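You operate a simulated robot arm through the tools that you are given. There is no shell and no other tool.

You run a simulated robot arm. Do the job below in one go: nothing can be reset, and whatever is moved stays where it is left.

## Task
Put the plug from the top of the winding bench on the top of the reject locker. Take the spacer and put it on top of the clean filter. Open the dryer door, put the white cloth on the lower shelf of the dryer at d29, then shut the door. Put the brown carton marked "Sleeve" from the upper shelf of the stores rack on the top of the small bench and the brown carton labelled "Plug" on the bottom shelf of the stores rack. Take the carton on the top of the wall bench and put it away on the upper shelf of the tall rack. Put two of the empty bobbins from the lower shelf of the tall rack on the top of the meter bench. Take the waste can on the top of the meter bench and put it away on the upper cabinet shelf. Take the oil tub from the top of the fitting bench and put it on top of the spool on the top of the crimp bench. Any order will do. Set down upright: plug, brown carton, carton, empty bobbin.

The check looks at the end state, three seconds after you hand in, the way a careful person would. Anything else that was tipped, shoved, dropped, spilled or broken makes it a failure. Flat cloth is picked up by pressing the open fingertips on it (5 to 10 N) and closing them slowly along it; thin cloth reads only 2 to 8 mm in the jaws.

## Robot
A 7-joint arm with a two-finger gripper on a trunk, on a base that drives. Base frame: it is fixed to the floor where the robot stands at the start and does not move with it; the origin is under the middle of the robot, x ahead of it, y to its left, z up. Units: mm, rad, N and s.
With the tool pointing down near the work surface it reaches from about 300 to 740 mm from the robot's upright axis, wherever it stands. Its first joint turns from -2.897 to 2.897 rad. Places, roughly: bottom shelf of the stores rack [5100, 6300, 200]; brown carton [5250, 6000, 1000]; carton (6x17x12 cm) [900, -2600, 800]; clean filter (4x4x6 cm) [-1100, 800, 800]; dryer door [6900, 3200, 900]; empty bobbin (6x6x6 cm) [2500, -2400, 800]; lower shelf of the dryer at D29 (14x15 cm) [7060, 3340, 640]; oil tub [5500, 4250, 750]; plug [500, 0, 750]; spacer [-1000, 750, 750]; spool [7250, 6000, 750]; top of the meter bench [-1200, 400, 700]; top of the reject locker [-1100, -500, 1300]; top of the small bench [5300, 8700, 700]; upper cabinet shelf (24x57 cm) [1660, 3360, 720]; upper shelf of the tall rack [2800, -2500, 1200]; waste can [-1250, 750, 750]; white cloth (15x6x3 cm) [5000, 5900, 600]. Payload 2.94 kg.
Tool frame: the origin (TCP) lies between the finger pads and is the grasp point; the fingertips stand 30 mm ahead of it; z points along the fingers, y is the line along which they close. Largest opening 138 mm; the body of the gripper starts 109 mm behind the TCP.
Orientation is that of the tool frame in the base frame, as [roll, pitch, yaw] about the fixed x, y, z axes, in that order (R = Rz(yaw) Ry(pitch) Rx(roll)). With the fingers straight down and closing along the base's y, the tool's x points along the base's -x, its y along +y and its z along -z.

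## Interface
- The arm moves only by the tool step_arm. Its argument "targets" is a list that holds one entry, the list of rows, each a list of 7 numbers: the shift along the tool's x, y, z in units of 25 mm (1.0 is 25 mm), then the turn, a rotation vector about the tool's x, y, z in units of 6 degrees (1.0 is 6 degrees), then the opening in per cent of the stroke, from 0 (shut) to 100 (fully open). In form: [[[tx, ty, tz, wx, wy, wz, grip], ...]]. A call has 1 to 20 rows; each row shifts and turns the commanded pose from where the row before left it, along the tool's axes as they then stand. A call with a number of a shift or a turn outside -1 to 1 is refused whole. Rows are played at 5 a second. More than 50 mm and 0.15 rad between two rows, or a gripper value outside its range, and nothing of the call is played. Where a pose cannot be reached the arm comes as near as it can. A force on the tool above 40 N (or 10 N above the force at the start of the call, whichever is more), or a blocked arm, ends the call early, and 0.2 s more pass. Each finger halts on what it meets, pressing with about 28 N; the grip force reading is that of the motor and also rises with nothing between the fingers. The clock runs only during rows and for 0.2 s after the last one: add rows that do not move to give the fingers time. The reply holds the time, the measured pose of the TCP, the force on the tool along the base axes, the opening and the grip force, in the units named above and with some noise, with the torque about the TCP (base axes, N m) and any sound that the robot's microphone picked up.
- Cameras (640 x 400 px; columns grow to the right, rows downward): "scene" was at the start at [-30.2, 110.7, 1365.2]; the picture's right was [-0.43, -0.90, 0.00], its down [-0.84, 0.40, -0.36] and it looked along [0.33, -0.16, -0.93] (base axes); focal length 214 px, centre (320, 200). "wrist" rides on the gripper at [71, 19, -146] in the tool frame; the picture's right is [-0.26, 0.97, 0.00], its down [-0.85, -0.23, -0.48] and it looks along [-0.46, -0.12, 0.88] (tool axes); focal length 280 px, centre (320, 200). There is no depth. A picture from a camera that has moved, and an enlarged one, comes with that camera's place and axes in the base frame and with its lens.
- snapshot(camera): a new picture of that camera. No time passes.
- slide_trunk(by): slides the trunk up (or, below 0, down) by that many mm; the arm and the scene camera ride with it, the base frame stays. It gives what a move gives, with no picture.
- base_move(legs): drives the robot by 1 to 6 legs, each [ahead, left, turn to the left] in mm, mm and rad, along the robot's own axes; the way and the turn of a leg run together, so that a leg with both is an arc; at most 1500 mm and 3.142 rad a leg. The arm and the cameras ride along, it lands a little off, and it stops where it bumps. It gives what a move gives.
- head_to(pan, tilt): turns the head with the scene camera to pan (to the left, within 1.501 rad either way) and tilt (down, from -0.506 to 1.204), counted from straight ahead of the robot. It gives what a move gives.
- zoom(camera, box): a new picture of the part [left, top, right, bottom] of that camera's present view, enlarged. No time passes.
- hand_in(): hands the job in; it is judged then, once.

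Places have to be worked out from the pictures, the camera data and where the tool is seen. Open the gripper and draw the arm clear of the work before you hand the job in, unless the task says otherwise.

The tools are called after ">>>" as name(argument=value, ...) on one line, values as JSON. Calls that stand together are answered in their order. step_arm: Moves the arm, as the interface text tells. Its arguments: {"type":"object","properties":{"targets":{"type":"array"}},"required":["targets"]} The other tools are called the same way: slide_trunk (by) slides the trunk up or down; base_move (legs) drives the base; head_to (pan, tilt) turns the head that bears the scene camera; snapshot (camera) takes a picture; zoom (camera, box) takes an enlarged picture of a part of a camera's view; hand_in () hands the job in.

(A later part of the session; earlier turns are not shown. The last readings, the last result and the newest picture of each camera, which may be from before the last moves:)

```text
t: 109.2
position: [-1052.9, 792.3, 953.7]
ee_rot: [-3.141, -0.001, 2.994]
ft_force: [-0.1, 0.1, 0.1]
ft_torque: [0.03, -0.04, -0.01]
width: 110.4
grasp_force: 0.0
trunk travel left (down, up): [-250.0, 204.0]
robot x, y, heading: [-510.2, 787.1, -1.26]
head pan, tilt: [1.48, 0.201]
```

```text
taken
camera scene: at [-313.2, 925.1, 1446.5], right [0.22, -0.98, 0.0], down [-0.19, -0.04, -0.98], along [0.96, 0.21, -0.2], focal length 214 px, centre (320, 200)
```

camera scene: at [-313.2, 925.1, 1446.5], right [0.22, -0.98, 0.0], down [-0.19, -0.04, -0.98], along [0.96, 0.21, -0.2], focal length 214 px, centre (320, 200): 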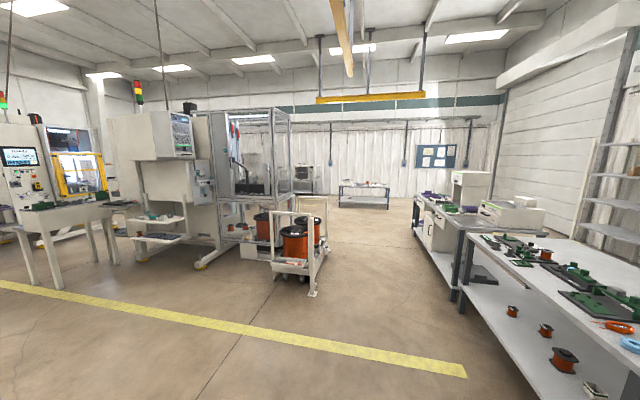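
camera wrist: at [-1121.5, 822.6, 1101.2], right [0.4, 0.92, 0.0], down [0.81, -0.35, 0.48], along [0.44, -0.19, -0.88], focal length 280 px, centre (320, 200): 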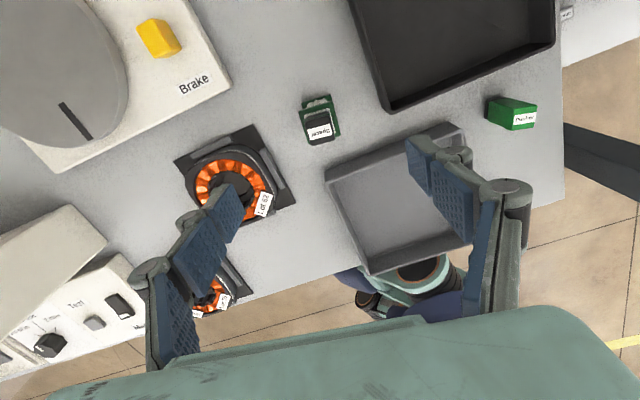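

>>> zoom(camera="scene", box=[90, 150, 230, 270])

>>> zoom(camera="scene", box=[125, 195, 195, 250])

```text
3.33 times, centred on (160, 210) of scene
camera zoom: at [-313.2, 925.1, 1446.5], right [0.22, -0.98, 0.0], down [-0.19, -0.04, -0.98], along [0.96, 0.21, -0.2], focal length 715 px, centre (853, 167)
```

zoom: 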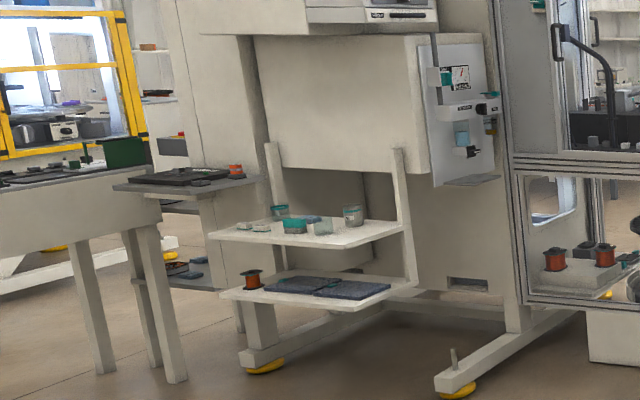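

```text
7.27 times, centred on (160, 222) of scene
camera zoom: at [-313.2, 925.1, 1446.5], right [0.22, -0.98, 0.0], down [-0.19, -0.04, -0.98], along [0.96, 0.21, -0.2], focal length 1560 px, centre (1484, 36)
```

zoom: 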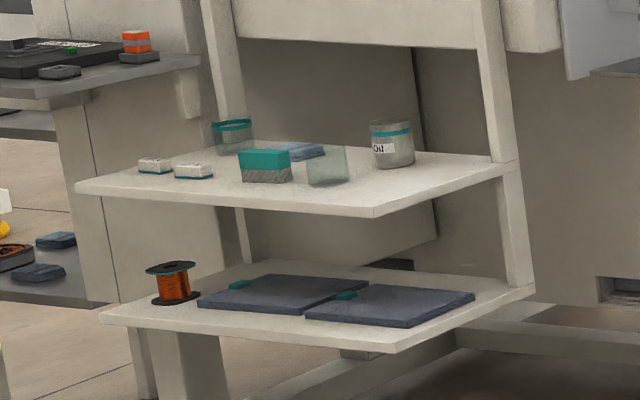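

The upper cabinet shelf is an open white shelf on the front of the machine with a few jars on it; its front right part looks free. Back to the waste can: I look at its surroundings with the scene camera.

>>> head_to(pan=-1.45, tilt=0.7)

>>> zoom(camera="scene", box=[310, 170, 450, 290])

>>> snapshot(camera="scene")

```text
t: 111.8
position: [-1053.5, 793.3, 955.2]
ee_rot: [-3.139, -0.002, 2.994]
ft_force: [-0.7, 0.2, 0.8]
ft_torque: [0.0, 0.01, 0.0]
width: 110.6
grasp_force: 0.1
trunk travel left (down, up): [-250.0, 204.0]
robot x, y, heading: [-508.3, 790.6, -1.263]
head pan, tilt: [-1.45, 0.7]
```

```text
3.33 times, centred on (380, 230) of scene
camera zoom: at [-481.4, 869.6, 1401.1], right [-0.42, 0.91, 0.0], down [0.59, 0.27, -0.77], along [-0.7, -0.32, -0.64], focal length 715 px, centre (120, 100)
```

zoom: 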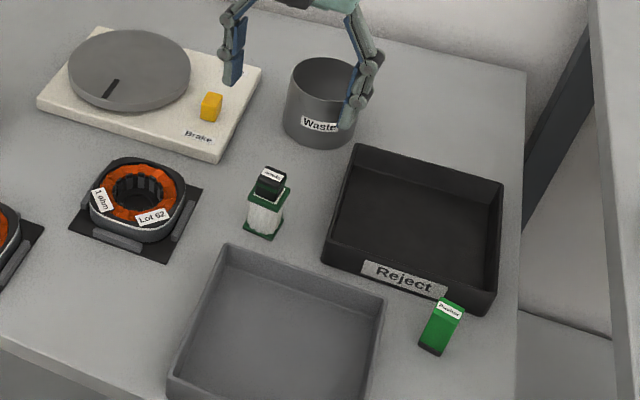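

```text
taken
camera scene: at [-481.4, 869.6, 1401.1], right [-0.42, 0.91, 0.0], down [0.59, 0.27, -0.77], along [-0.7, -0.32, -0.64], focal length 214 px, centre (320, 200)
```

scene: 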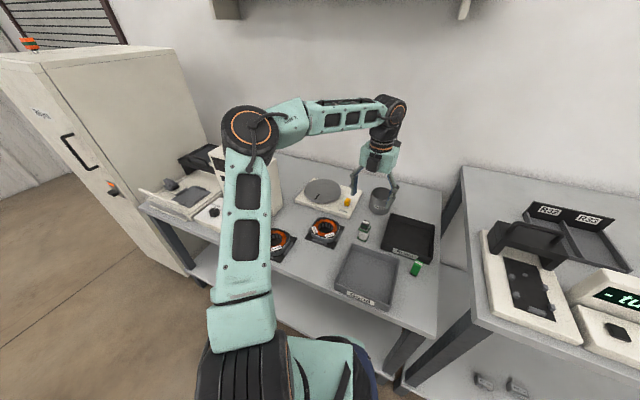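

The can is about 105 mm wide, centred near (-1260,811), slightly too far for a vertical grip. I drive 40 mm closer, then turn the tool to point outward and tilt it 30°, fully open.

>>> base_move(legs=[[-12, -38, 0]])

>>> step_arm(targets=[[[0, 0, -0.5, 0, 0, -0.6, 100], [0, 0, -0.5, 0, 0, -0.5, 100], [0, 0, 0, 0, 1, 0, 100], [0, 0, 0, 0, 1, 0, 100], [0, 0, 0, 0, 1, 0, 100], [0, 0, 0, 0, 1, 0, 100], [0, 0, 0, 0, 1, 0, 100]]])

>>> snapshot(camera="wrist")

```text
t: 112.8
position: [-1062.4, 792.9, 955.0]
ee_rot: [-3.14, 0.0, 2.995]
ft_force: [-0.5, -0.5, 0.2]
ft_torque: [0.03, -0.01, -0.02]
width: 110.4
grasp_force: 0.0
trunk travel left (down, up): [-250.0, 204.0]
robot x, y, heading: [-519.3, 788.4, -1.258]
head pan, tilt: [-1.45, 0.7]
stopped in leg 1: the robot was blocked; the commanded pose is now the measured one
```

```text
t: 114.3
position: [-1061.9, 793.3, 978.9]
ee_rot: [3.14, -0.523, 3.111]
ft_force: [0.5, -0.5, -0.3]
ft_torque: [0.0, 0.02, 0.03]
width: 138.0
grasp_force: 0.0
trunk travel left (down, up): [-250.0, 204.0]
robot x, y, heading: [-515.7, 788.4, -1.267]
head pan, tilt: [-1.45, 0.7]
```

```text
taken
camera wrist: at [-1050.6, 812.0, 1140.9], right [0.26, 0.96, -0.13], down [0.97, -0.26, -0.01], along [-0.05, -0.12, -0.99], focal length 280 px, centre (320, 200)
```

wrist: 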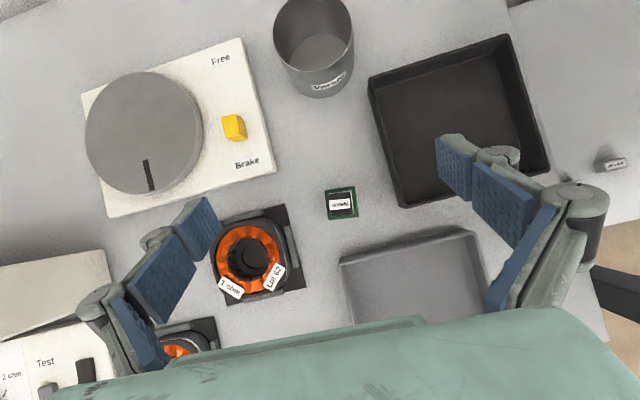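

The base was blocked after 10 mm (so it is about 270 mm from centre to the bench; no closer). The bench things are undisturbed. With the 30° tilt I move the open hand above the can.

>>> step_arm(targets=[[[0.747, 0.09, 0.952, 0, 0, 0, 100], [0.747, 0.09, 0.952, 0, 0, 0, 100], [0.747, 0.09, 0.952, 0, 0, 0, 100], [0.747, 0.09, 0.952, 0, 0, 0, 100], [0.747, 0.09, 0.952, 0, 0, 0, 100], [0.747, 0.09, 0.952, 0, 0, 0, 100], [0.747, 0.09, 0.952, 0, 0, 0, 100]]])

>>> snapshot(camera="wrist")

>>> zoom(camera="scene", box=[310, 140, 450, 260])

```text
t: 116.0
position: [-1259.2, 812.7, 899.6]
ee_rot: [-3.14, -0.523, 3.11]
ft_force: [-0.1, 0.7, 0.0]
ft_torque: [0.0, 0.01, -0.04]
width: 137.8
grasp_force: 0.1
trunk travel left (down, up): [-250.0, 204.0]
robot x, y, heading: [-520.6, 787.6, -1.263]
head pan, tilt: [-1.45, 0.7]
```

```text
taken
camera wrist: at [-1246.9, 832.3, 1062.5], right [0.26, 0.96, -0.13], down [0.97, -0.26, -0.01], along [-0.05, -0.13, -0.99], focal length 280 px, centre (320, 200)
```

wrist: 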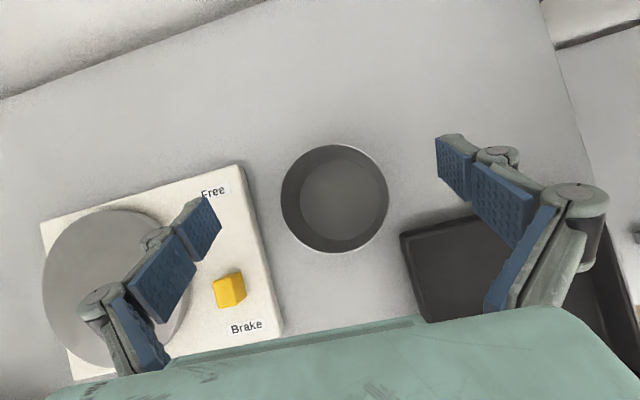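

```text
3.33 times, centred on (380, 200) of scene
camera zoom: at [-490.5, 869.5, 1401.1], right [-0.42, 0.91, 0.0], down [0.59, 0.27, -0.76], along [-0.7, -0.32, -0.64], focal length 715 px, centre (120, 200)
```

zoom: 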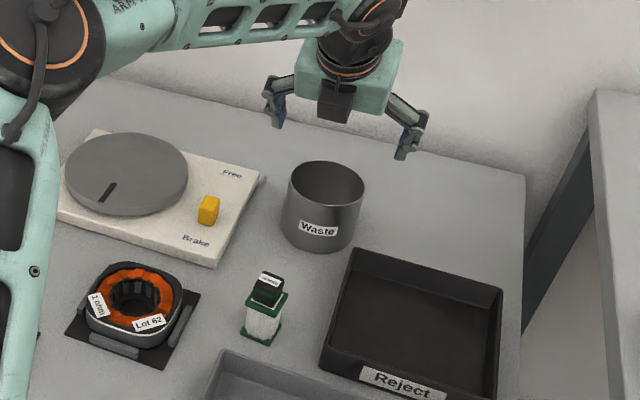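

Well centred over the can (rim z ≈ 813, about 96 mm wide, empty). I go straight down to TCP z ≈ 786.

>>> step_arm(targets=[[[-0.469, 0, 0.782, 0, 0, 0, 100], [-0.469, 0, 0.782, 0, 0, 0, 100], [-0.469, 0, 0.782, 0, 0, 0, 100], [-0.469, 0, 0.782, 0, 0, 0, 100], [-0.469, 0, 0.782, 0, 0, 0, 100]]])

>>> snapshot(camera="wrist")

>>> zoom(camera="scene", box=[310, 140, 450, 260])

```text
t: 117.2
position: [-1257.8, 814.2, 788.4]
ee_rot: [3.141, -0.524, 3.111]
ft_force: [0.0, -0.2, 0.5]
ft_torque: [0.0, -0.01, 0.0]
width: 137.9
grasp_force: 0.1
trunk travel left (down, up): [-250.0, 204.0]
robot x, y, heading: [-514.4, 787.9, -1.263]
head pan, tilt: [-1.45, 0.7]
```

```text
taken
camera wrist: at [-1246.8, 832.8, 949.8], right [0.26, 0.96, -0.13], down [0.97, -0.26, -0.01], along [-0.05, -0.12, -0.99], focal length 280 px, centre (320, 200)
```

wrist: 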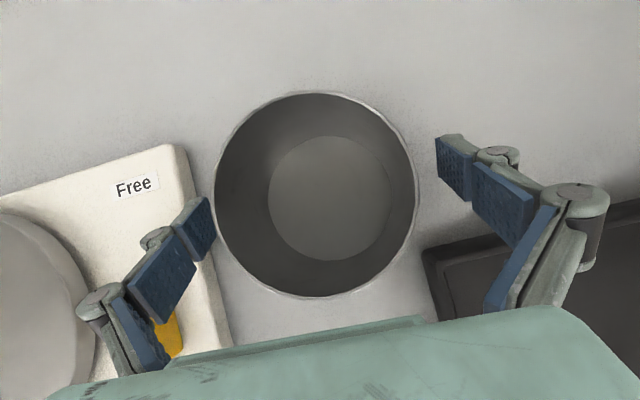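

```text
3.33 times, centred on (380, 200) of scene
camera zoom: at [-490.4, 869.5, 1401.2], right [-0.42, 0.91, 0.0], down [0.59, 0.27, -0.76], along [-0.7, -0.32, -0.64], focal length 715 px, centre (120, 200)
```

zoom: 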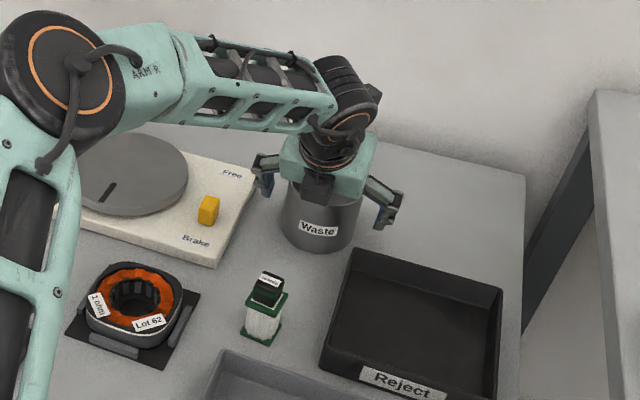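

The can is centred between the fingers. I close on it.

>>> step_arm(targets=[[[0, 0, 0, 0, 0, 0, 65], [0, 0, 0, 0, 0, 0, 40], [0, 0, 0, 0, 0, 0, 40], [0, 0, 0, 0, 0, 0, 40]]])

>>> snapshot(camera="wrist")

```text
t: 118.2
position: [-1258.5, 813.2, 787.0]
ee_rot: [-3.141, -0.525, 3.11]
ft_force: [1.2, 0.6, 0.2]
ft_torque: [0.12, -0.04, 0.03]
width: 93.7
grasp_force: 27.8
trunk travel left (down, up): [-250.0, 204.0]
robot x, y, heading: [-516.0, 787.7, -1.262]
head pan, tilt: [-1.45, 0.7]
```

```text
taken
camera wrist: at [-1246.8, 832.6, 950.3], right [0.26, 0.96, -0.13], down [0.97, -0.26, -0.01], along [-0.05, -0.12, -0.99], focal length 280 px, centre (320, 200)
```

wrist: 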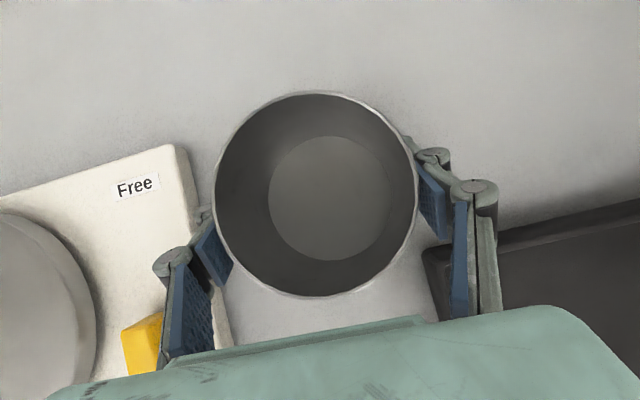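

Gripped (93.7 mm). I lift it straight up by 150 mm and then draw it in toward the robot, well above the other things.

>>> step_arm(targets=[[[0.5, 0, -0.866, 0, 0, 0, 40], [0.5, 0, -0.866, 0, 0, 0, 40], [0.5, 0, -0.866, 0, 0, 0, 40], [0.5, 0, -0.866, 0, 0, 0, 40], [0.5, 0, -0.866, 0, 0, 0, 40], [0.5, 0, -0.866, 0, 0, 0, 40], [0.5, 0, -0.866, 0, 0, 0, 40], [-0.866, 0, -0.5, 0, 0, 0, 40], [-0.866, 0, -0.5, 0, 0, 0, 40], [-0.866, 0, -0.5, 0, 0, 0, 40], [-0.866, 0, -0.5, 0, 0, 0, 40], [-0.866, 0, -0.5, 0, 0, 0, 40], [-0.866, 0, -0.5, 0, 0, 0, 40], [-0.866, 0, -0.5, 0, 0, 0, 40], [-0.866, 0, -0.5, 0, 0, 0, 40]]])

>>> snapshot(camera="scene")

```text
t: 121.3
position: [-1057.8, 809.5, 962.2]
ee_rot: [-3.14, -0.524, 3.11]
ft_force: [-0.3, -0.1, -2.2]
ft_torque: [0.0, 0.03, 0.01]
width: 93.5
grasp_force: 27.9
trunk travel left (down, up): [-250.0, 204.0]
robot x, y, heading: [-518.2, 783.3, -1.268]
head pan, tilt: [-1.45, 0.7]
```

```text
taken
camera scene: at [-490.5, 869.5, 1401.1], right [-0.42, 0.91, 0.0], down [0.59, 0.27, -0.76], along [-0.7, -0.32, -0.64], focal length 214 px, centre (320, 200)
```

scene: 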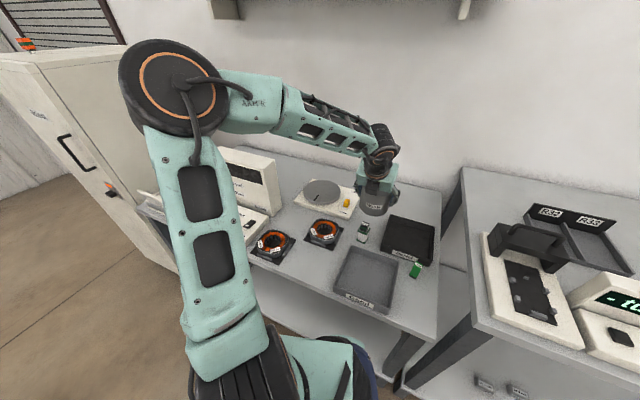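

The can is secure. Now I drive to the machine with the cabinet shelf: away from the bench, half a turn left, then across the open floor to about (950,3250).

>>> base_move(legs=[[152, 476, 0], [0, 0, 3.1416], [1027, -836, 0], [1027, -836, 0]])

>>> snapshot(camera="scene")

```text
refused: 3.1416 is not a number from -3.14159 to 3.14159
```

```text
taken
camera scene: at [-490.5, 869.5, 1401.1], right [-0.42, 0.91, 0.0], down [0.59, 0.27, -0.76], along [-0.7, -0.32, -0.64], focal length 214 px, centre (320, 200)
```

scene: 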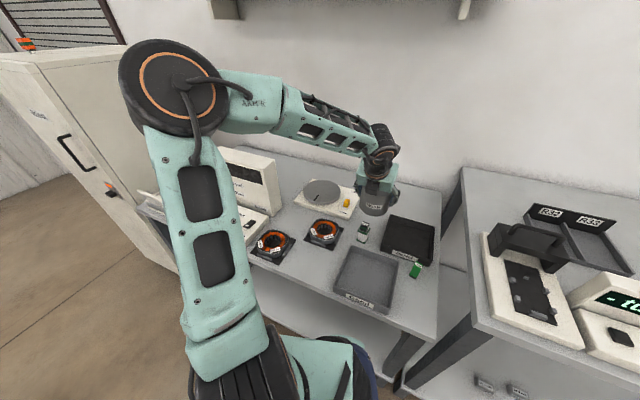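

The turn value was a hair over the limit; same drive with 3.14.

>>> base_move(legs=[[152, 476, 0], [0, 0, 3.14], [1027, -836, 0], [1027, -836, 0]])

>>> snapshot(camera="scene")

```text
t: 148.1
position: [1424.0, 3307.7, 962.9]
ee_rot: [-3.138, -0.524, -0.003]
ft_force: [0.2, -0.4, -1.8]
ft_torque: [-0.02, -0.01, 0.03]
width: 92.7
grasp_force: 28.3
trunk travel left (down, up): [-250.0, 204.0]
robot x, y, heading: [879.6, 3312.4, 1.91]
head pan, tilt: [-1.45, 0.7]
```

```text
taken
camera scene: at [855.7, 3230.5, 1401.1], right [0.44, -0.9, 0.0], down [-0.58, -0.29, -0.76], along [0.69, 0.34, -0.64], focal length 214 px, centre (320, 200)
```

scene: 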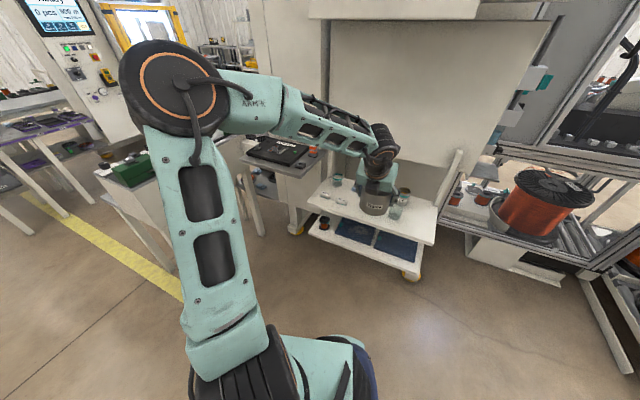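

I'm at (880,3312) with the shelf right ahead of the hand. I zoom in on it.

>>> zoom(camera="scene", box=[290, 140, 480, 290])

>>> snapshot(camera="wrist")

```text
2.67 times, centred on (385, 215) of scene
camera zoom: at [855.7, 3230.5, 1401.1], right [0.44, -0.9, 0.0], down [-0.58, -0.29, -0.76], along [0.69, 0.34, -0.64], focal length 572 px, centre (147, 160)
```

zoom: 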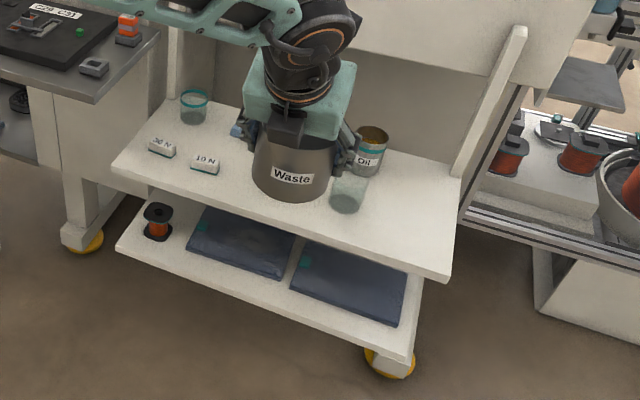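

```text
taken
camera wrist: at [1410.3, 3288.6, 1124.6], right [-0.23, -0.96, -0.13], down [-0.97, 0.23, -0.01], along [0.04, 0.13, -0.99], focal length 280 px, centre (320, 200)
```

wrist: 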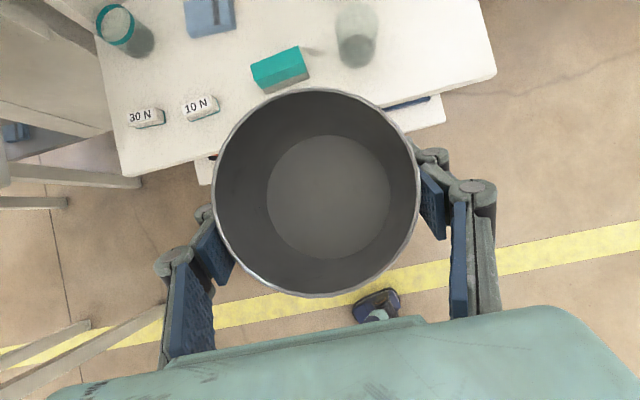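

The right part of the shelf (y 3067–3195) is free; shelf front edge at x≈1545, z≈720, machine body only behind x≈1790. I drive so that the can hangs over about (1650,3125).

>>> base_move(legs=[[-248, -152, 0]])

>>> snapshot(camera="wrist")

>>> zoom(camera="scene", box=[290, 120, 500, 300])

```text
t: 150.1
position: [1646.5, 3127.0, 960.9]
ee_rot: [-3.139, -0.524, -0.007]
ft_force: [0.3, 1.3, -1.8]
ft_torque: [-0.04, 0.04, -0.01]
width: 92.5
grasp_force: 27.6
trunk travel left (down, up): [-250.0, 204.0]
robot x, y, heading: [1107.8, 3135.6, 1.906]
head pan, tilt: [-1.45, 0.7]
```

```text
taken
camera wrist: at [1634.0, 3107.4, 1124.6], right [-0.23, -0.96, -0.13], down [-0.97, 0.24, -0.01], along [0.04, 0.13, -0.99], focal length 280 px, centre (320, 200)
```

wrist: 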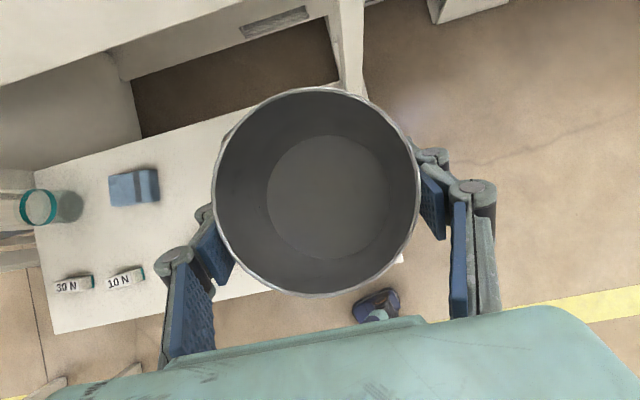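

```text
2.22 times, centred on (395, 210) of scene
camera zoom: at [1079.1, 3052.3, 1401.1], right [0.44, -0.9, 0.0], down [-0.58, -0.28, -0.76], along [0.69, 0.34, -0.64], focal length 477 px, centre (153, 178)
```

zoom: 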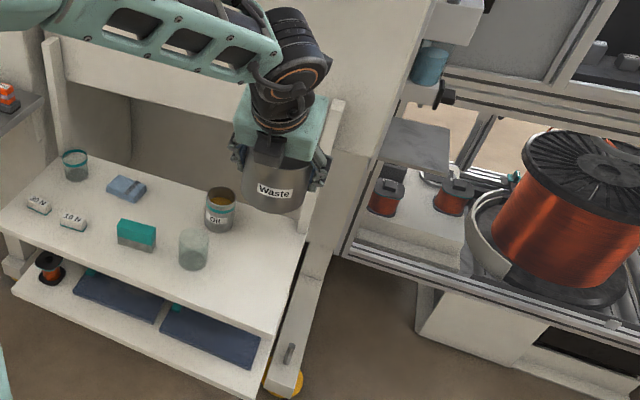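

Both views agree on the shelf edge. I lower the can vertically to a little above the shelf.

>>> step_arm(targets=[[[-0.5, 0, 0.866, 0, 0, 0, 40], [-0.5, 0, 0.866, 0, 0, 0, 40], [-0.5, 0, 0.866, 0, 0, 0, 40], [-0.5, 0, 0.866, 0, 0, 0, 40], [-0.5, 0, 0.866, 0, 0, 0, 40], [-0.5, 0, 0.866, 0, 0, 0, 40], [-0.5, 0, 0.866, 0, 0, 0, 40], [0, 0, 0, 0, 0, 0, 40]]])

>>> zoom(camera="scene", box=[330, 160, 450, 280])

>>> snapshot(camera="wrist")

```text
t: 151.8
position: [1647.2, 3126.2, 788.3]
ee_rot: [-3.14, -0.525, -0.008]
ft_force: [-0.3, 0.0, -1.9]
ft_torque: [-0.03, 0.01, 0.0]
width: 92.2
grasp_force: 27.7
trunk travel left (down, up): [-250.0, 204.0]
robot x, y, heading: [1105.3, 3135.3, 1.9]
head pan, tilt: [-1.45, 0.7]
```

```text
3.33 times, centred on (390, 220) of scene
camera zoom: at [1079.2, 3052.4, 1401.1], right [0.44, -0.9, 0.0], down [-0.58, -0.28, -0.76], along [0.69, 0.34, -0.64], focal length 715 px, centre (87, 133)
```

zoom: 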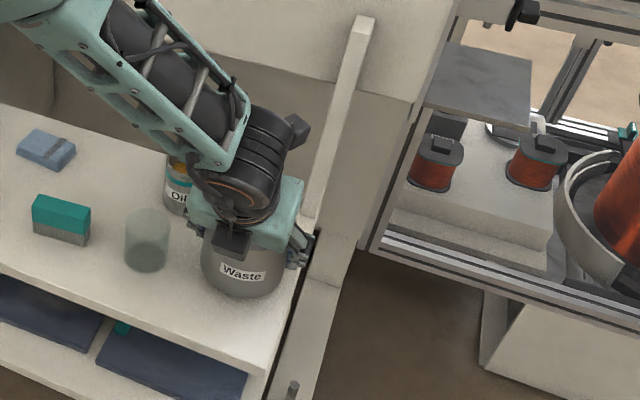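

```text
taken
camera wrist: at [1634.2, 3107.6, 950.5], right [-0.23, -0.96, -0.13], down [-0.97, 0.24, -0.01], along [0.04, 0.13, -0.99], focal length 280 px, centre (320, 200)
```

wrist: 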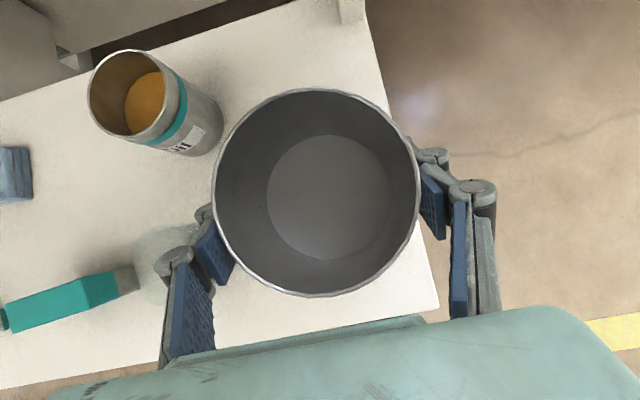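

The left finger passes rather near the glass, so I move the can 33 mm further back, midway between the glass and the oil jar.

>>> step_arm(targets=[[[0.572, 0, 0.33, 0, 0, 0, 40], [0.572, 0, 0.33, 0, 0, 0, 40], [0, 0, 0, 0, 0, 0, 40]]])

>>> snapshot(camera="wrist")

>>> zoom(camera="scene", box=[330, 160, 450, 280])

```text
t: 152.7
position: [1679.6, 3127.7, 788.1]
ee_rot: [-3.14, -0.525, -0.006]
ft_force: [0.6, 1.0, -1.2]
ft_torque: [0.03, 0.0, -0.01]
width: 92.4
grasp_force: 27.6
trunk travel left (down, up): [-250.0, 204.0]
robot x, y, heading: [1105.8, 3135.6, 1.904]
head pan, tilt: [-1.45, 0.7]
```

```text
taken
camera wrist: at [1666.6, 3108.0, 949.8], right [-0.23, -0.96, -0.13], down [-0.97, 0.24, -0.01], along [0.04, 0.13, -0.99], focal length 280 px, centre (320, 200)
```

wrist: 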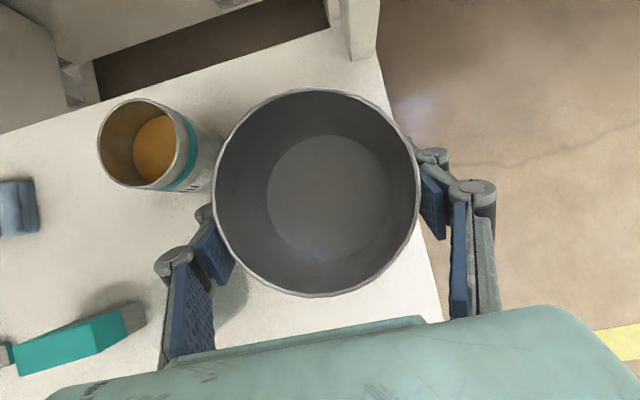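

```text
3.33 times, centred on (390, 220) of scene
camera zoom: at [1079.2, 3052.4, 1401.1], right [0.44, -0.9, 0.0], down [-0.58, -0.28, -0.76], along [0.69, 0.34, -0.64], focal length 715 px, centre (87, 133)
```

zoom: 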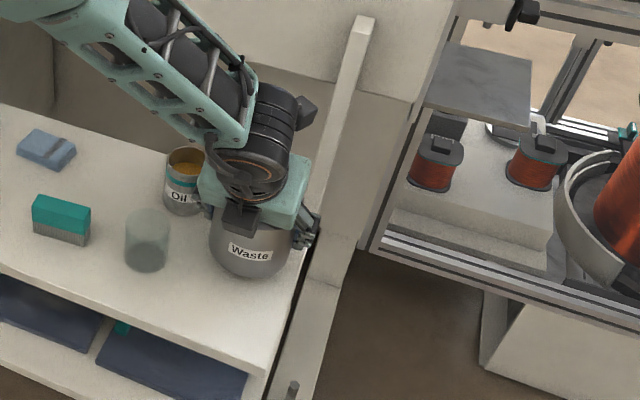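

Clearances look balanced now. I lower on to the shelf in small steps.

>>> step_arm(targets=[[[-0.26, 0, 0.45, 0, 0, 0, 40], [-0.06, 0, 0.104, 0, 0, 0, 40], [0, 0, 0, 0, 0, 0, 40]]])

>>> step_arm(targets=[[[-0.05, 0, 0.0866, 0, 0, 0, 40], [0, 0, 0, 0, 0, 0, 40]]])

```text
t: 153.4
position: [1682.2, 3128.0, 770.7]
ee_rot: [-3.139, -0.525, -0.009]
ft_force: [0.1, -0.3, -2.3]
ft_torque: [0.02, 0.03, -0.01]
width: 92.3
grasp_force: 27.9
trunk travel left (down, up): [-250.0, 204.0]
robot x, y, heading: [1103.5, 3133.2, 1.904]
head pan, tilt: [-1.45, 0.7]
```

```text
t: 154.1
position: [1680.3, 3125.6, 769.5]
ee_rot: [-3.14, -0.524, -0.007]
ft_force: [-0.3, -0.9, 0.2]
ft_torque: [-0.01, -0.01, -0.02]
width: 92.6
grasp_force: 28.6
trunk travel left (down, up): [-250.0, 204.0]
robot x, y, heading: [1101.1, 3132.7, 1.906]
head pan, tilt: [-1.45, 0.7]
```

Force is beginning to change (-2.3 → 0.2), contact begins. One more millimetre.

>>> step_arm(targets=[[[-0.02, 0, 0.035, 0, 0, 0, 40], [0, 0, 0, 0, 0, 0, 40]]])

```text
t: 154.7
position: [1681.2, 3126.6, 769.2]
ee_rot: [-3.141, -0.528, -0.007]
ft_force: [-2.9, 2.1, 10.4]
ft_torque: [-0.41, 0.24, -0.16]
width: 92.2
grasp_force: 28.2
trunk travel left (down, up): [-250.0, 204.0]
robot x, y, heading: [1103.7, 3133.2, 1.905]
head pan, tilt: [-1.45, 0.7]
```

Contact confirmed. I ease off slightly and open the fingers just enough (about 6 mm each side).

>>> step_arm(targets=[[[0.015, 0, -0.026, 0, 0, 0, 40], [0, 0, 0, 0, 0, 0, 68], [0, 0, 0, 0, 0, 0, 70], [0, 0, 0, 0, 0, 0, 73], [0, 0, 0, 0, 0, 0, 76], [0, 0, 0, 0, 0, 0, 76]]])

>>> snapshot(camera="wrist")

>>> zoom(camera="scene", box=[330, 160, 450, 280])

```text
t: 156.1
position: [1679.8, 3125.9, 767.0]
ee_rot: [-3.14, -0.523, -0.007]
ft_force: [0.4, -0.1, -0.3]
ft_torque: [-0.01, -0.01, -0.02]
width: 104.9
grasp_force: 0.0
trunk travel left (down, up): [-250.0, 204.0]
robot x, y, heading: [1105.0, 3136.4, 1.902]
head pan, tilt: [-1.45, 0.7]
```

```text
taken
camera wrist: at [1667.2, 3107.4, 931.0], right [-0.23, -0.96, -0.13], down [-0.97, 0.24, -0.01], along [0.04, 0.13, -0.99], focal length 280 px, centre (320, 200)
```

wrist: 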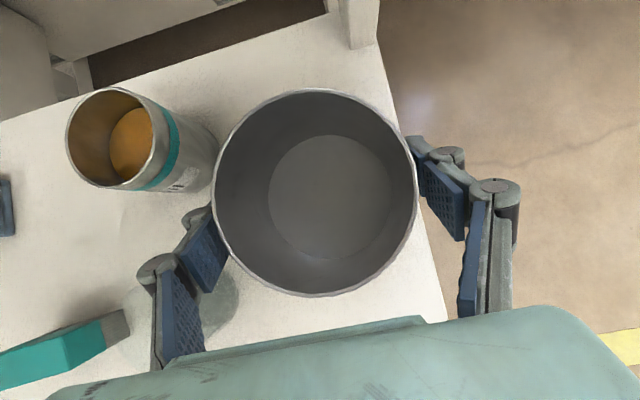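

```text
3.33 times, centred on (390, 220) of scene
camera zoom: at [1079.0, 3052.4, 1401.1], right [0.44, -0.9, 0.0], down [-0.58, -0.28, -0.76], along [0.69, 0.34, -0.64], focal length 715 px, centre (87, 133)
```

zoom: 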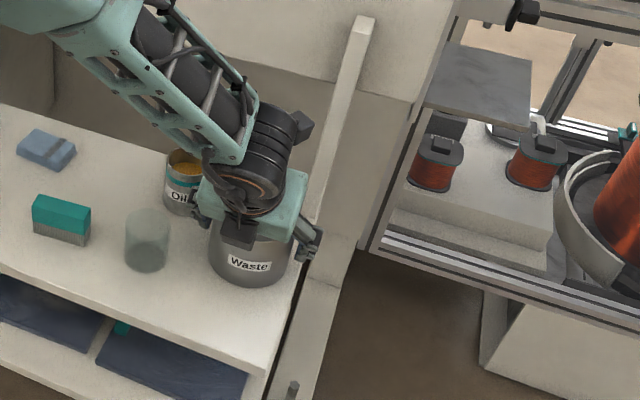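

The can stands free on the shelf. I raise the hand straight up and draw back.

>>> step_arm(targets=[[[0.25, 0, -0.433, 0, 0, 0, 76], [0.5, 0, -0.866, 0, 0, 0, 76], [0.5, 0, -0.866, 0, 0, 0, 76], [0.5, 0, -0.866, 0, 0, 0, 76], [0.5, 0, -0.866, 0, 0, 0, 76], [0.5, 0, -0.866, 0, 0, 0, 76], [0.5, 0, -0.866, 0, 0, 0, 76], [-0.866, 0, -0.5, 0, 0, 0, 76], [-0.866, 0, -0.5, 0, 0, 0, 76], [-0.866, 0, -0.5, 0, 0, 0, 76], [-0.866, 0, -0.5, 0, 0, 0, 76]]])

>>> zoom(camera="scene", box=[290, 140, 470, 280])

```text
t: 158.4
position: [1579.6, 3125.2, 930.5]
ee_rot: [-3.14, -0.524, -0.005]
ft_force: [-0.6, 0.0, 0.3]
ft_torque: [0.0, 0.02, 0.0]
width: 104.9
grasp_force: 0.1
trunk travel left (down, up): [-250.0, 204.0]
robot x, y, heading: [1103.7, 3133.2, 1.905]
head pan, tilt: [-1.45, 0.7]
```

```text
2.86 times, centred on (380, 210) of scene
camera zoom: at [1078.9, 3052.4, 1401.1], right [0.44, -0.9, 0.0], down [-0.58, -0.28, -0.76], along [0.69, 0.34, -0.64], focal length 613 px, centre (149, 171)
```

zoom: 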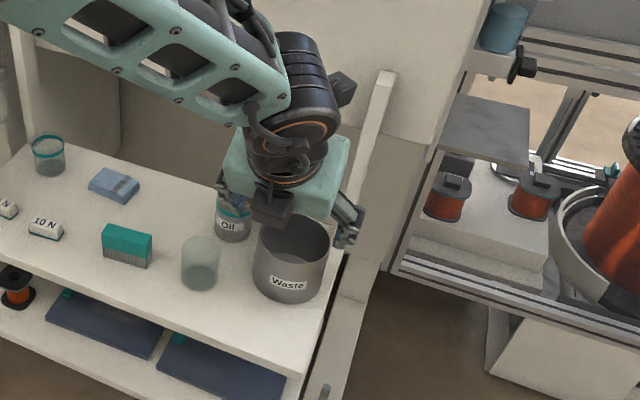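

The waste can stands well on the upper cabinet shelf. Next come the northern stations; I back away from the machine and look north and north-east for the way.

>>> base_move(legs=[[100, 290, 0]])

>>> head_to(pan=-0.5, tilt=0.15)

>>> snapshot(camera="scene")

>>> head_to(pan=0.3, tilt=0.15)

>>> snapshot(camera="scene")

```text
t: 161.6
position: [1274.2, 3125.0, 929.9]
ee_rot: [-3.14, -0.524, -0.009]
ft_force: [0.5, 0.0, 0.3]
ft_torque: [0.02, 0.01, -0.03]
width: 104.5
grasp_force: 0.0
trunk travel left (down, up): [-250.0, 204.0]
robot x, y, heading: [801.4, 3131.7, 1.898]
head pan, tilt: [-1.45, 0.7]
```

```text
t: 162.8
position: [1276.1, 3124.9, 931.3]
ee_rot: [-3.14, -0.523, -0.009]
ft_force: [-0.4, 0.2, 0.3]
ft_torque: [-0.02, 0.0, 0.01]
width: 105.0
grasp_force: 0.1
trunk travel left (down, up): [-250.0, 204.0]
robot x, y, heading: [798.4, 3134.6, 1.902]
head pan, tilt: [-0.499, 0.15]
```

```text
taken
camera scene: at [712.2, 3105.8, 1451.2], right [0.99, -0.17, 0.0], down [-0.03, -0.15, -0.99], along [0.17, 0.97, -0.15], focal length 214 px, centre (320, 200)
```

scene: 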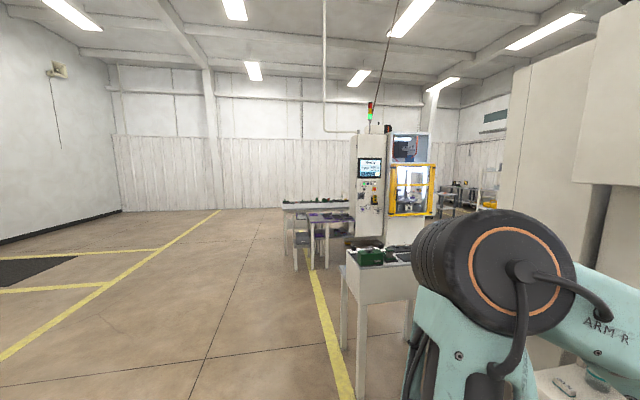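

```text
t: 163.9
position: [1275.7, 3124.4, 931.2]
ee_rot: [-3.14, -0.522, -0.009]
ft_force: [0.0, -0.2, 0.2]
ft_torque: [0.01, 0.01, 0.01]
width: 105.1
grasp_force: 0.1
trunk travel left (down, up): [-250.0, 204.0]
robot x, y, heading: [795.3, 3132.6, 1.905]
head pan, tilt: [0.3, 0.15]
```

```text
taken
camera scene: at [642.0, 3089.2, 1451.2], right [0.81, 0.59, 0.0], down [0.09, -0.12, -0.99], along [-0.58, 0.8, -0.15], focal length 214 px, centre (320, 200)
```

scene: 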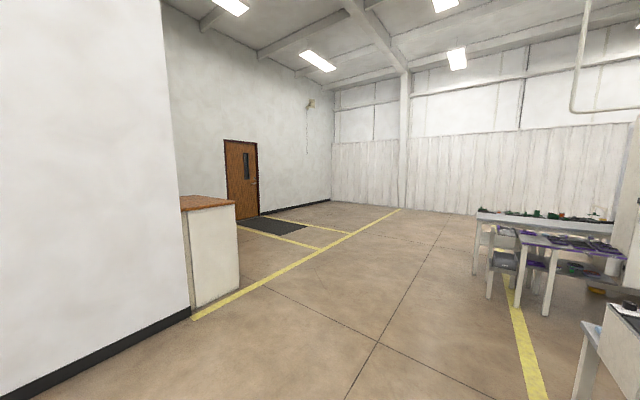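

A line of machines runs north, so the east side is best reached from the south later. I do the southern jobs first (carton, bobbins): drive back south-west, turn to heading ~20°, pass between the benches.

>>> base_move(legs=[[-862, 772, 0], [-862, 772, 0], [0, 0, -1.553]])

>>> head_to(pan=-1.3, tilt=0.4)

>>> snapshot(camera="scene")

```text
t: 181.7
position: [-145.6, 540.3, 930.5]
ee_rot: [-3.14, -0.524, -1.573]
ft_force: [-1.2, 0.6, -0.6]
ft_torque: [0.02, -0.01, -0.02]
width: 105.1
grasp_force: 0.0
trunk travel left (down, up): [-250.0, 204.0]
robot x, y, heading: [-142.1, 1015.7, 0.339]
head pan, tilt: [0.3, 0.15]
```

```text
t: 183.3
position: [-145.5, 539.4, 929.7]
ee_rot: [-3.14, -0.525, -1.574]
ft_force: [-0.7, -0.2, 0.1]
ft_torque: [-0.03, 0.03, 0.0]
width: 104.8
grasp_force: 0.0
trunk travel left (down, up): [-250.0, 204.0]
robot x, y, heading: [-140.6, 1012.5, 0.335]
head pan, tilt: [-1.3, 0.4]
```

```text
taken
camera scene: at [-207.4, 1040.5, 1428.0], right [-0.82, -0.57, 0.0], down [-0.22, 0.32, -0.92], along [0.53, -0.75, -0.39], focal length 214 px, centre (320, 200)
```

scene: 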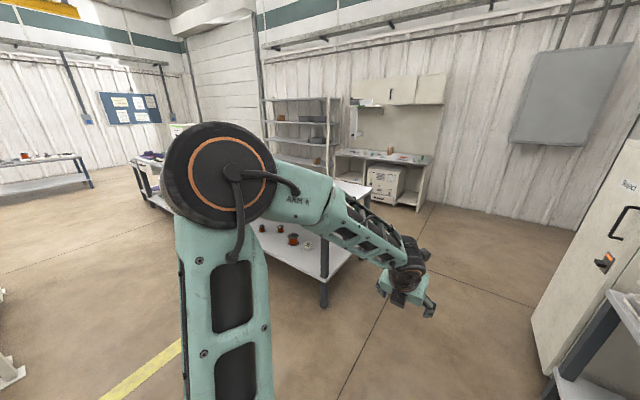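

The way is clear. I drive south past the winding bench end and then east to face the wall bench.

>>> base_move(legs=[[-399, -1139, 0], [-399, -1139, 0], [860, -300, 0]])

>>> snapshot(camera="scene")

```text
t: 207.3
position: [812.3, -1770.0, 930.5]
ee_rot: [-3.14, -0.524, -1.542]
ft_force: [-0.8, -1.0, 0.4]
ft_torque: [0.0, -0.03, -0.01]
width: 105.2
grasp_force: 0.1
trunk travel left (down, up): [-250.0, 204.0]
robot x, y, heading: [804.3, -1292.9, 0.369]
head pan, tilt: [-1.3, 0.4]
```

```text
taken
camera scene: at [735.1, -1271.2, 1428.0], right [-0.8, -0.6, 0.0], down [-0.23, 0.31, -0.92], along [0.55, -0.74, -0.39], focal length 214 px, centre (320, 200)
```

scene: 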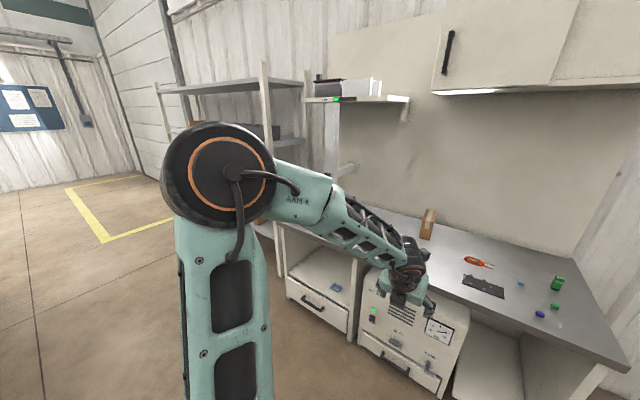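

The wall bench with a carton is in view on the right. I zoom in on it.

>>> zoom(camera="scene", box=[370, 190, 480, 280])

>>> head_to(pan=-0.6, tilt=0.3)

>>> snapshot(camera="scene")

```text
4.44 times, centred on (425, 235) of scene
camera zoom: at [735.1, -1271.2, 1428.0], right [-0.8, -0.6, 0.0], down [-0.23, 0.31, -0.92], along [0.55, -0.74, -0.39], focal length 953 px, centre (-147, 44)
```

zoom: 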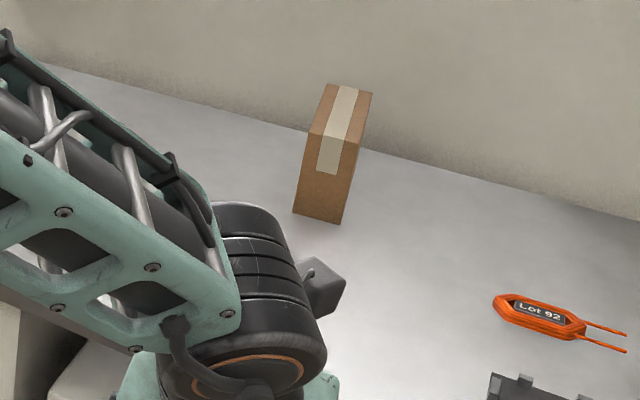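

```text
t: 208.4
position: [812.2, -1770.6, 930.5]
ee_rot: [-3.14, -0.524, -1.54]
ft_force: [-0.6, 0.1, 0.0]
ft_torque: [0.01, -0.02, 0.01]
width: 104.9
grasp_force: 0.1
trunk travel left (down, up): [-250.0, 204.0]
robot x, y, heading: [807.7, -1293.4, 0.368]
head pan, tilt: [-0.6, 0.3]
```

```text
taken
camera scene: at [770.5, -1218.3, 1437.2], right [-0.23, -0.97, 0.0], down [-0.29, 0.07, -0.96], along [0.93, -0.22, -0.3], focal length 214 px, centre (320, 200)
```

scene: 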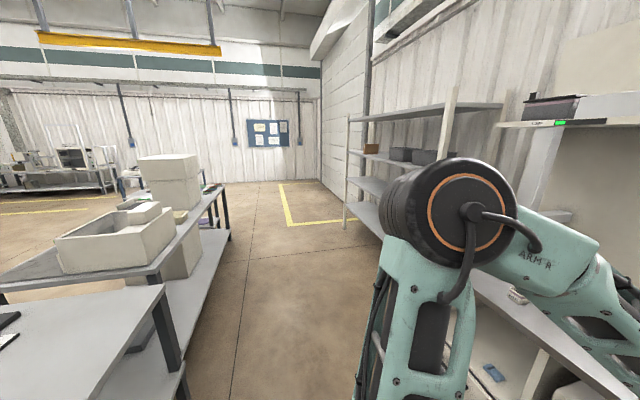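

The carton stands end-on near (878,-2550), 6 cm wide toward me, 17 cm deep. Before gripping it I want to see the tall rack's shelves, so I drive on to about (2500,-1400).

>>> base_move(legs=[[770, -355, 0], [770, -355, 0]])

>>> head_to(pan=-1.45, tilt=0.3)

>>> snapshot(camera="scene")

```text
t: 217.2
position: [2554.0, -1838.3, 930.7]
ee_rot: [-3.14, -0.524, -1.517]
ft_force: [-0.5, 0.3, 0.0]
ft_torque: [0.02, 0.01, 0.01]
width: 105.3
grasp_force: 0.0
trunk travel left (down, up): [-250.0, 204.0]
robot x, y, heading: [2532.3, -1365.1, 0.395]
head pan, tilt: [-0.6, 0.3]
```

```text
t: 218.3
position: [2553.6, -1837.4, 930.7]
ee_rot: [-3.139, -0.523, -1.518]
ft_force: [-0.2, 0.7, -0.2]
ft_torque: [0.01, 0.04, 0.0]
width: 104.9
grasp_force: 0.1
trunk travel left (down, up): [-250.0, 204.0]
robot x, y, heading: [2535.1, -1364.7, 0.392]
head pan, tilt: [-1.45, 0.3]
```

```text
taken
camera scene: at [2454.6, -1350.2, 1437.2], right [-0.87, -0.49, 0.0], down [-0.15, 0.26, -0.96], along [0.47, -0.83, -0.3], focal length 214 px, centre (320, 200)
```

scene: 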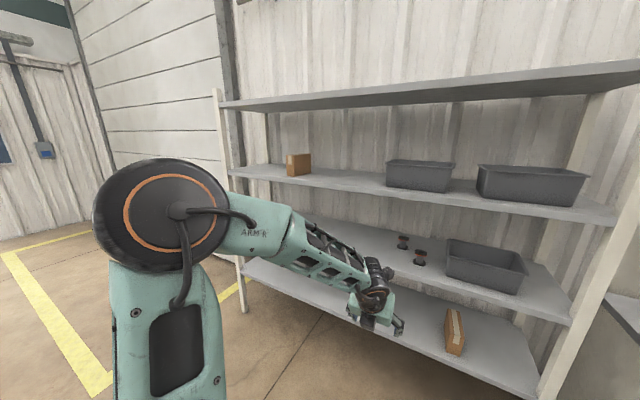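

The rack has shelves at about 400, 800, 1200 and 1650; the upper one (1200) has free room between the carton and the grey bin, and the bobbins stand on the one at 800. I zoom in.

>>> zoom(camera="scene", box=[360, 210, 480, 300])

>>> zoom(camera="scene", box=[230, 120, 420, 230])

```text
4.44 times, centred on (420, 255) of scene
camera zoom: at [2454.6, -1350.2, 1437.2], right [-0.87, -0.49, 0.0], down [-0.15, 0.26, -0.96], along [0.47, -0.83, -0.3], focal length 953 px, centre (-124, -44)
```

zoom: 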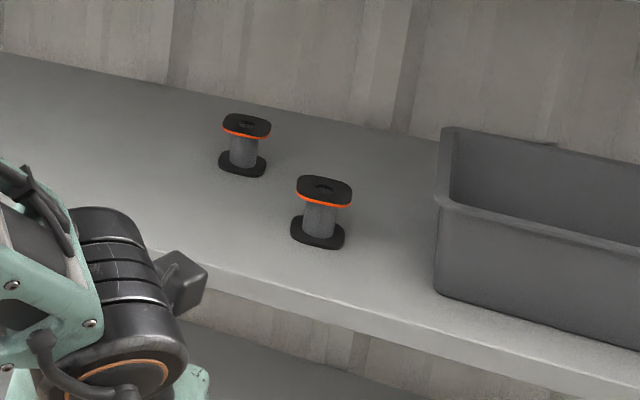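

```text
3.37 times, centred on (325, 175) of scene
camera zoom: at [2454.6, -1350.2, 1437.2], right [-0.87, -0.49, 0.0], down [-0.15, 0.26, -0.96], along [0.47, -0.83, -0.3], focal length 722 px, centre (303, 284)
```

zoom: 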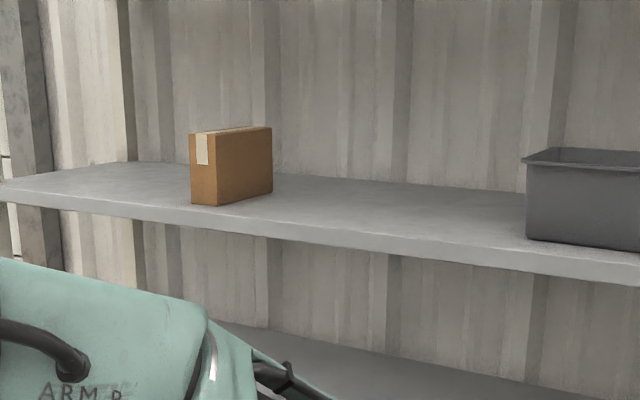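

Two bobbins: A at (2482,-2446) and B at (2585,-2566) on the shelf at z 800 whose front edge is at y≈-2320; the shelf above is at ~1200. I tilt the tool to 40° so the wrist stays out of the shelf, and drive up so that bobbin A comes within reach.

>>> step_arm(targets=[[[0, 0, 0, 0, 0.83, 0, 72], [0, 0, 0, 0, 0.83, 0, 72]]])

>>> base_move(legs=[[-270, -467, 0]])

>>> head_to(pan=-1.45, tilt=0.55)

>>> snapshot(camera="scene")

>>> snapshot(camera="wrist")

```text
t: 218.9
position: [2552.5, -1838.5, 930.6]
ee_rot: [-3.141, -0.7, -1.52]
ft_force: [-0.1, 0.1, 0.4]
ft_torque: [-0.01, -0.02, -0.01]
width: 99.7
grasp_force: 0.0
trunk travel left (down, up): [-250.0, 204.0]
robot x, y, heading: [2533.1, -1366.0, 0.394]
head pan, tilt: [-1.45, 0.3]
```

```text
t: 223.6
position: [2485.6, -2374.6, 931.7]
ee_rot: [-3.139, -0.7, -1.536]
ft_force: [0.1, 0.1, 0.4]
ft_torque: [0.01, -0.01, 0.0]
width: 99.6
grasp_force: 0.0
trunk travel left (down, up): [-250.0, 204.0]
robot x, y, heading: [2474.1, -1903.3, 0.375]
head pan, tilt: [-1.45, 0.3]
```

```text
t: 224.4
position: [2485.2, -2375.2, 932.4]
ee_rot: [-3.139, -0.701, -1.536]
ft_force: [-0.7, 0.1, -0.2]
ft_torque: [-0.01, 0.03, -0.01]
width: 99.3
grasp_force: 0.1
trunk travel left (down, up): [-250.0, 204.0]
robot x, y, heading: [2471.6, -1896.2, 0.38]
head pan, tilt: [-1.45, 0.55]
```

```text
taken
camera scene: at [2392.9, -1881.9, 1414.3], right [-0.88, -0.48, 0.0], down [-0.25, 0.46, -0.85], along [0.41, -0.75, -0.52], focal length 214 px, centre (320, 200)
```

scene: 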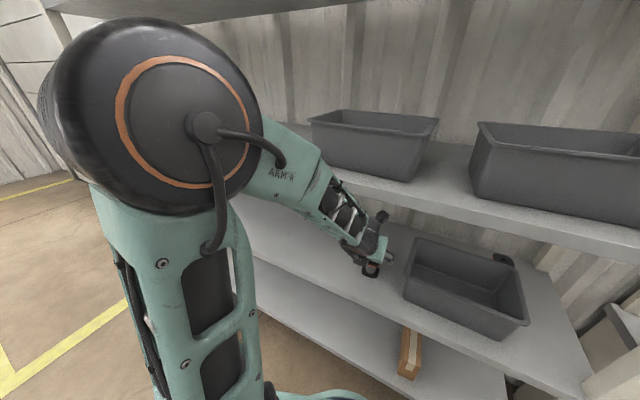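

```text
taken
camera wrist: at [2463.9, -2336.4, 1088.9], right [-0.97, 0.17, -0.17], down [0.2, 0.96, -0.18], along [0.13, -0.21, -0.97], focal length 280 px, centre (320, 200)
```

wrist: 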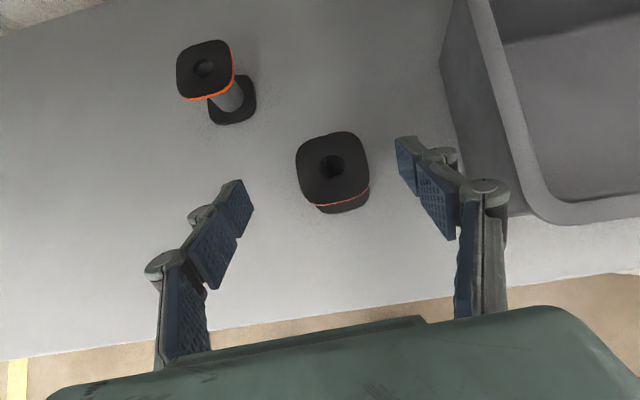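

From the wrist view combined with the scene view, the shelf is nearer z≈818 and bobbin A's axis is at about (2480,-2406), top ≈878. I go part of the way down and re-measure.

>>> step_arm(targets=[[[0.06, 0.12, 0.89, 0, 0, 0, 72], [0.06, 0.12, 0.89, 0, 0, 0, 72], [0, 0, 0, 0, 0, 0, 72]]])

>>> snapshot(camera="wrist")

```text
t: 225.2
position: [2481.3, -2405.3, 899.3]
ee_rot: [-3.139, -0.702, -1.536]
ft_force: [0.6, -0.4, -0.3]
ft_torque: [-0.02, -0.02, 0.04]
width: 99.6
grasp_force: 0.0
trunk travel left (down, up): [-250.0, 204.0]
robot x, y, heading: [2476.9, -1893.7, 0.381]
head pan, tilt: [-1.45, 0.55]
```

```text
taken
camera wrist: at [2459.4, -2366.5, 1057.0], right [-0.97, 0.17, -0.17], down [0.2, 0.96, -0.18], along [0.13, -0.21, -0.97], focal length 280 px, centre (320, 200)
```

wrist: 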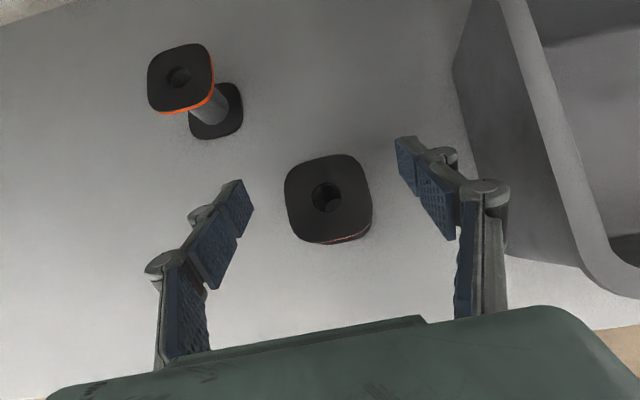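

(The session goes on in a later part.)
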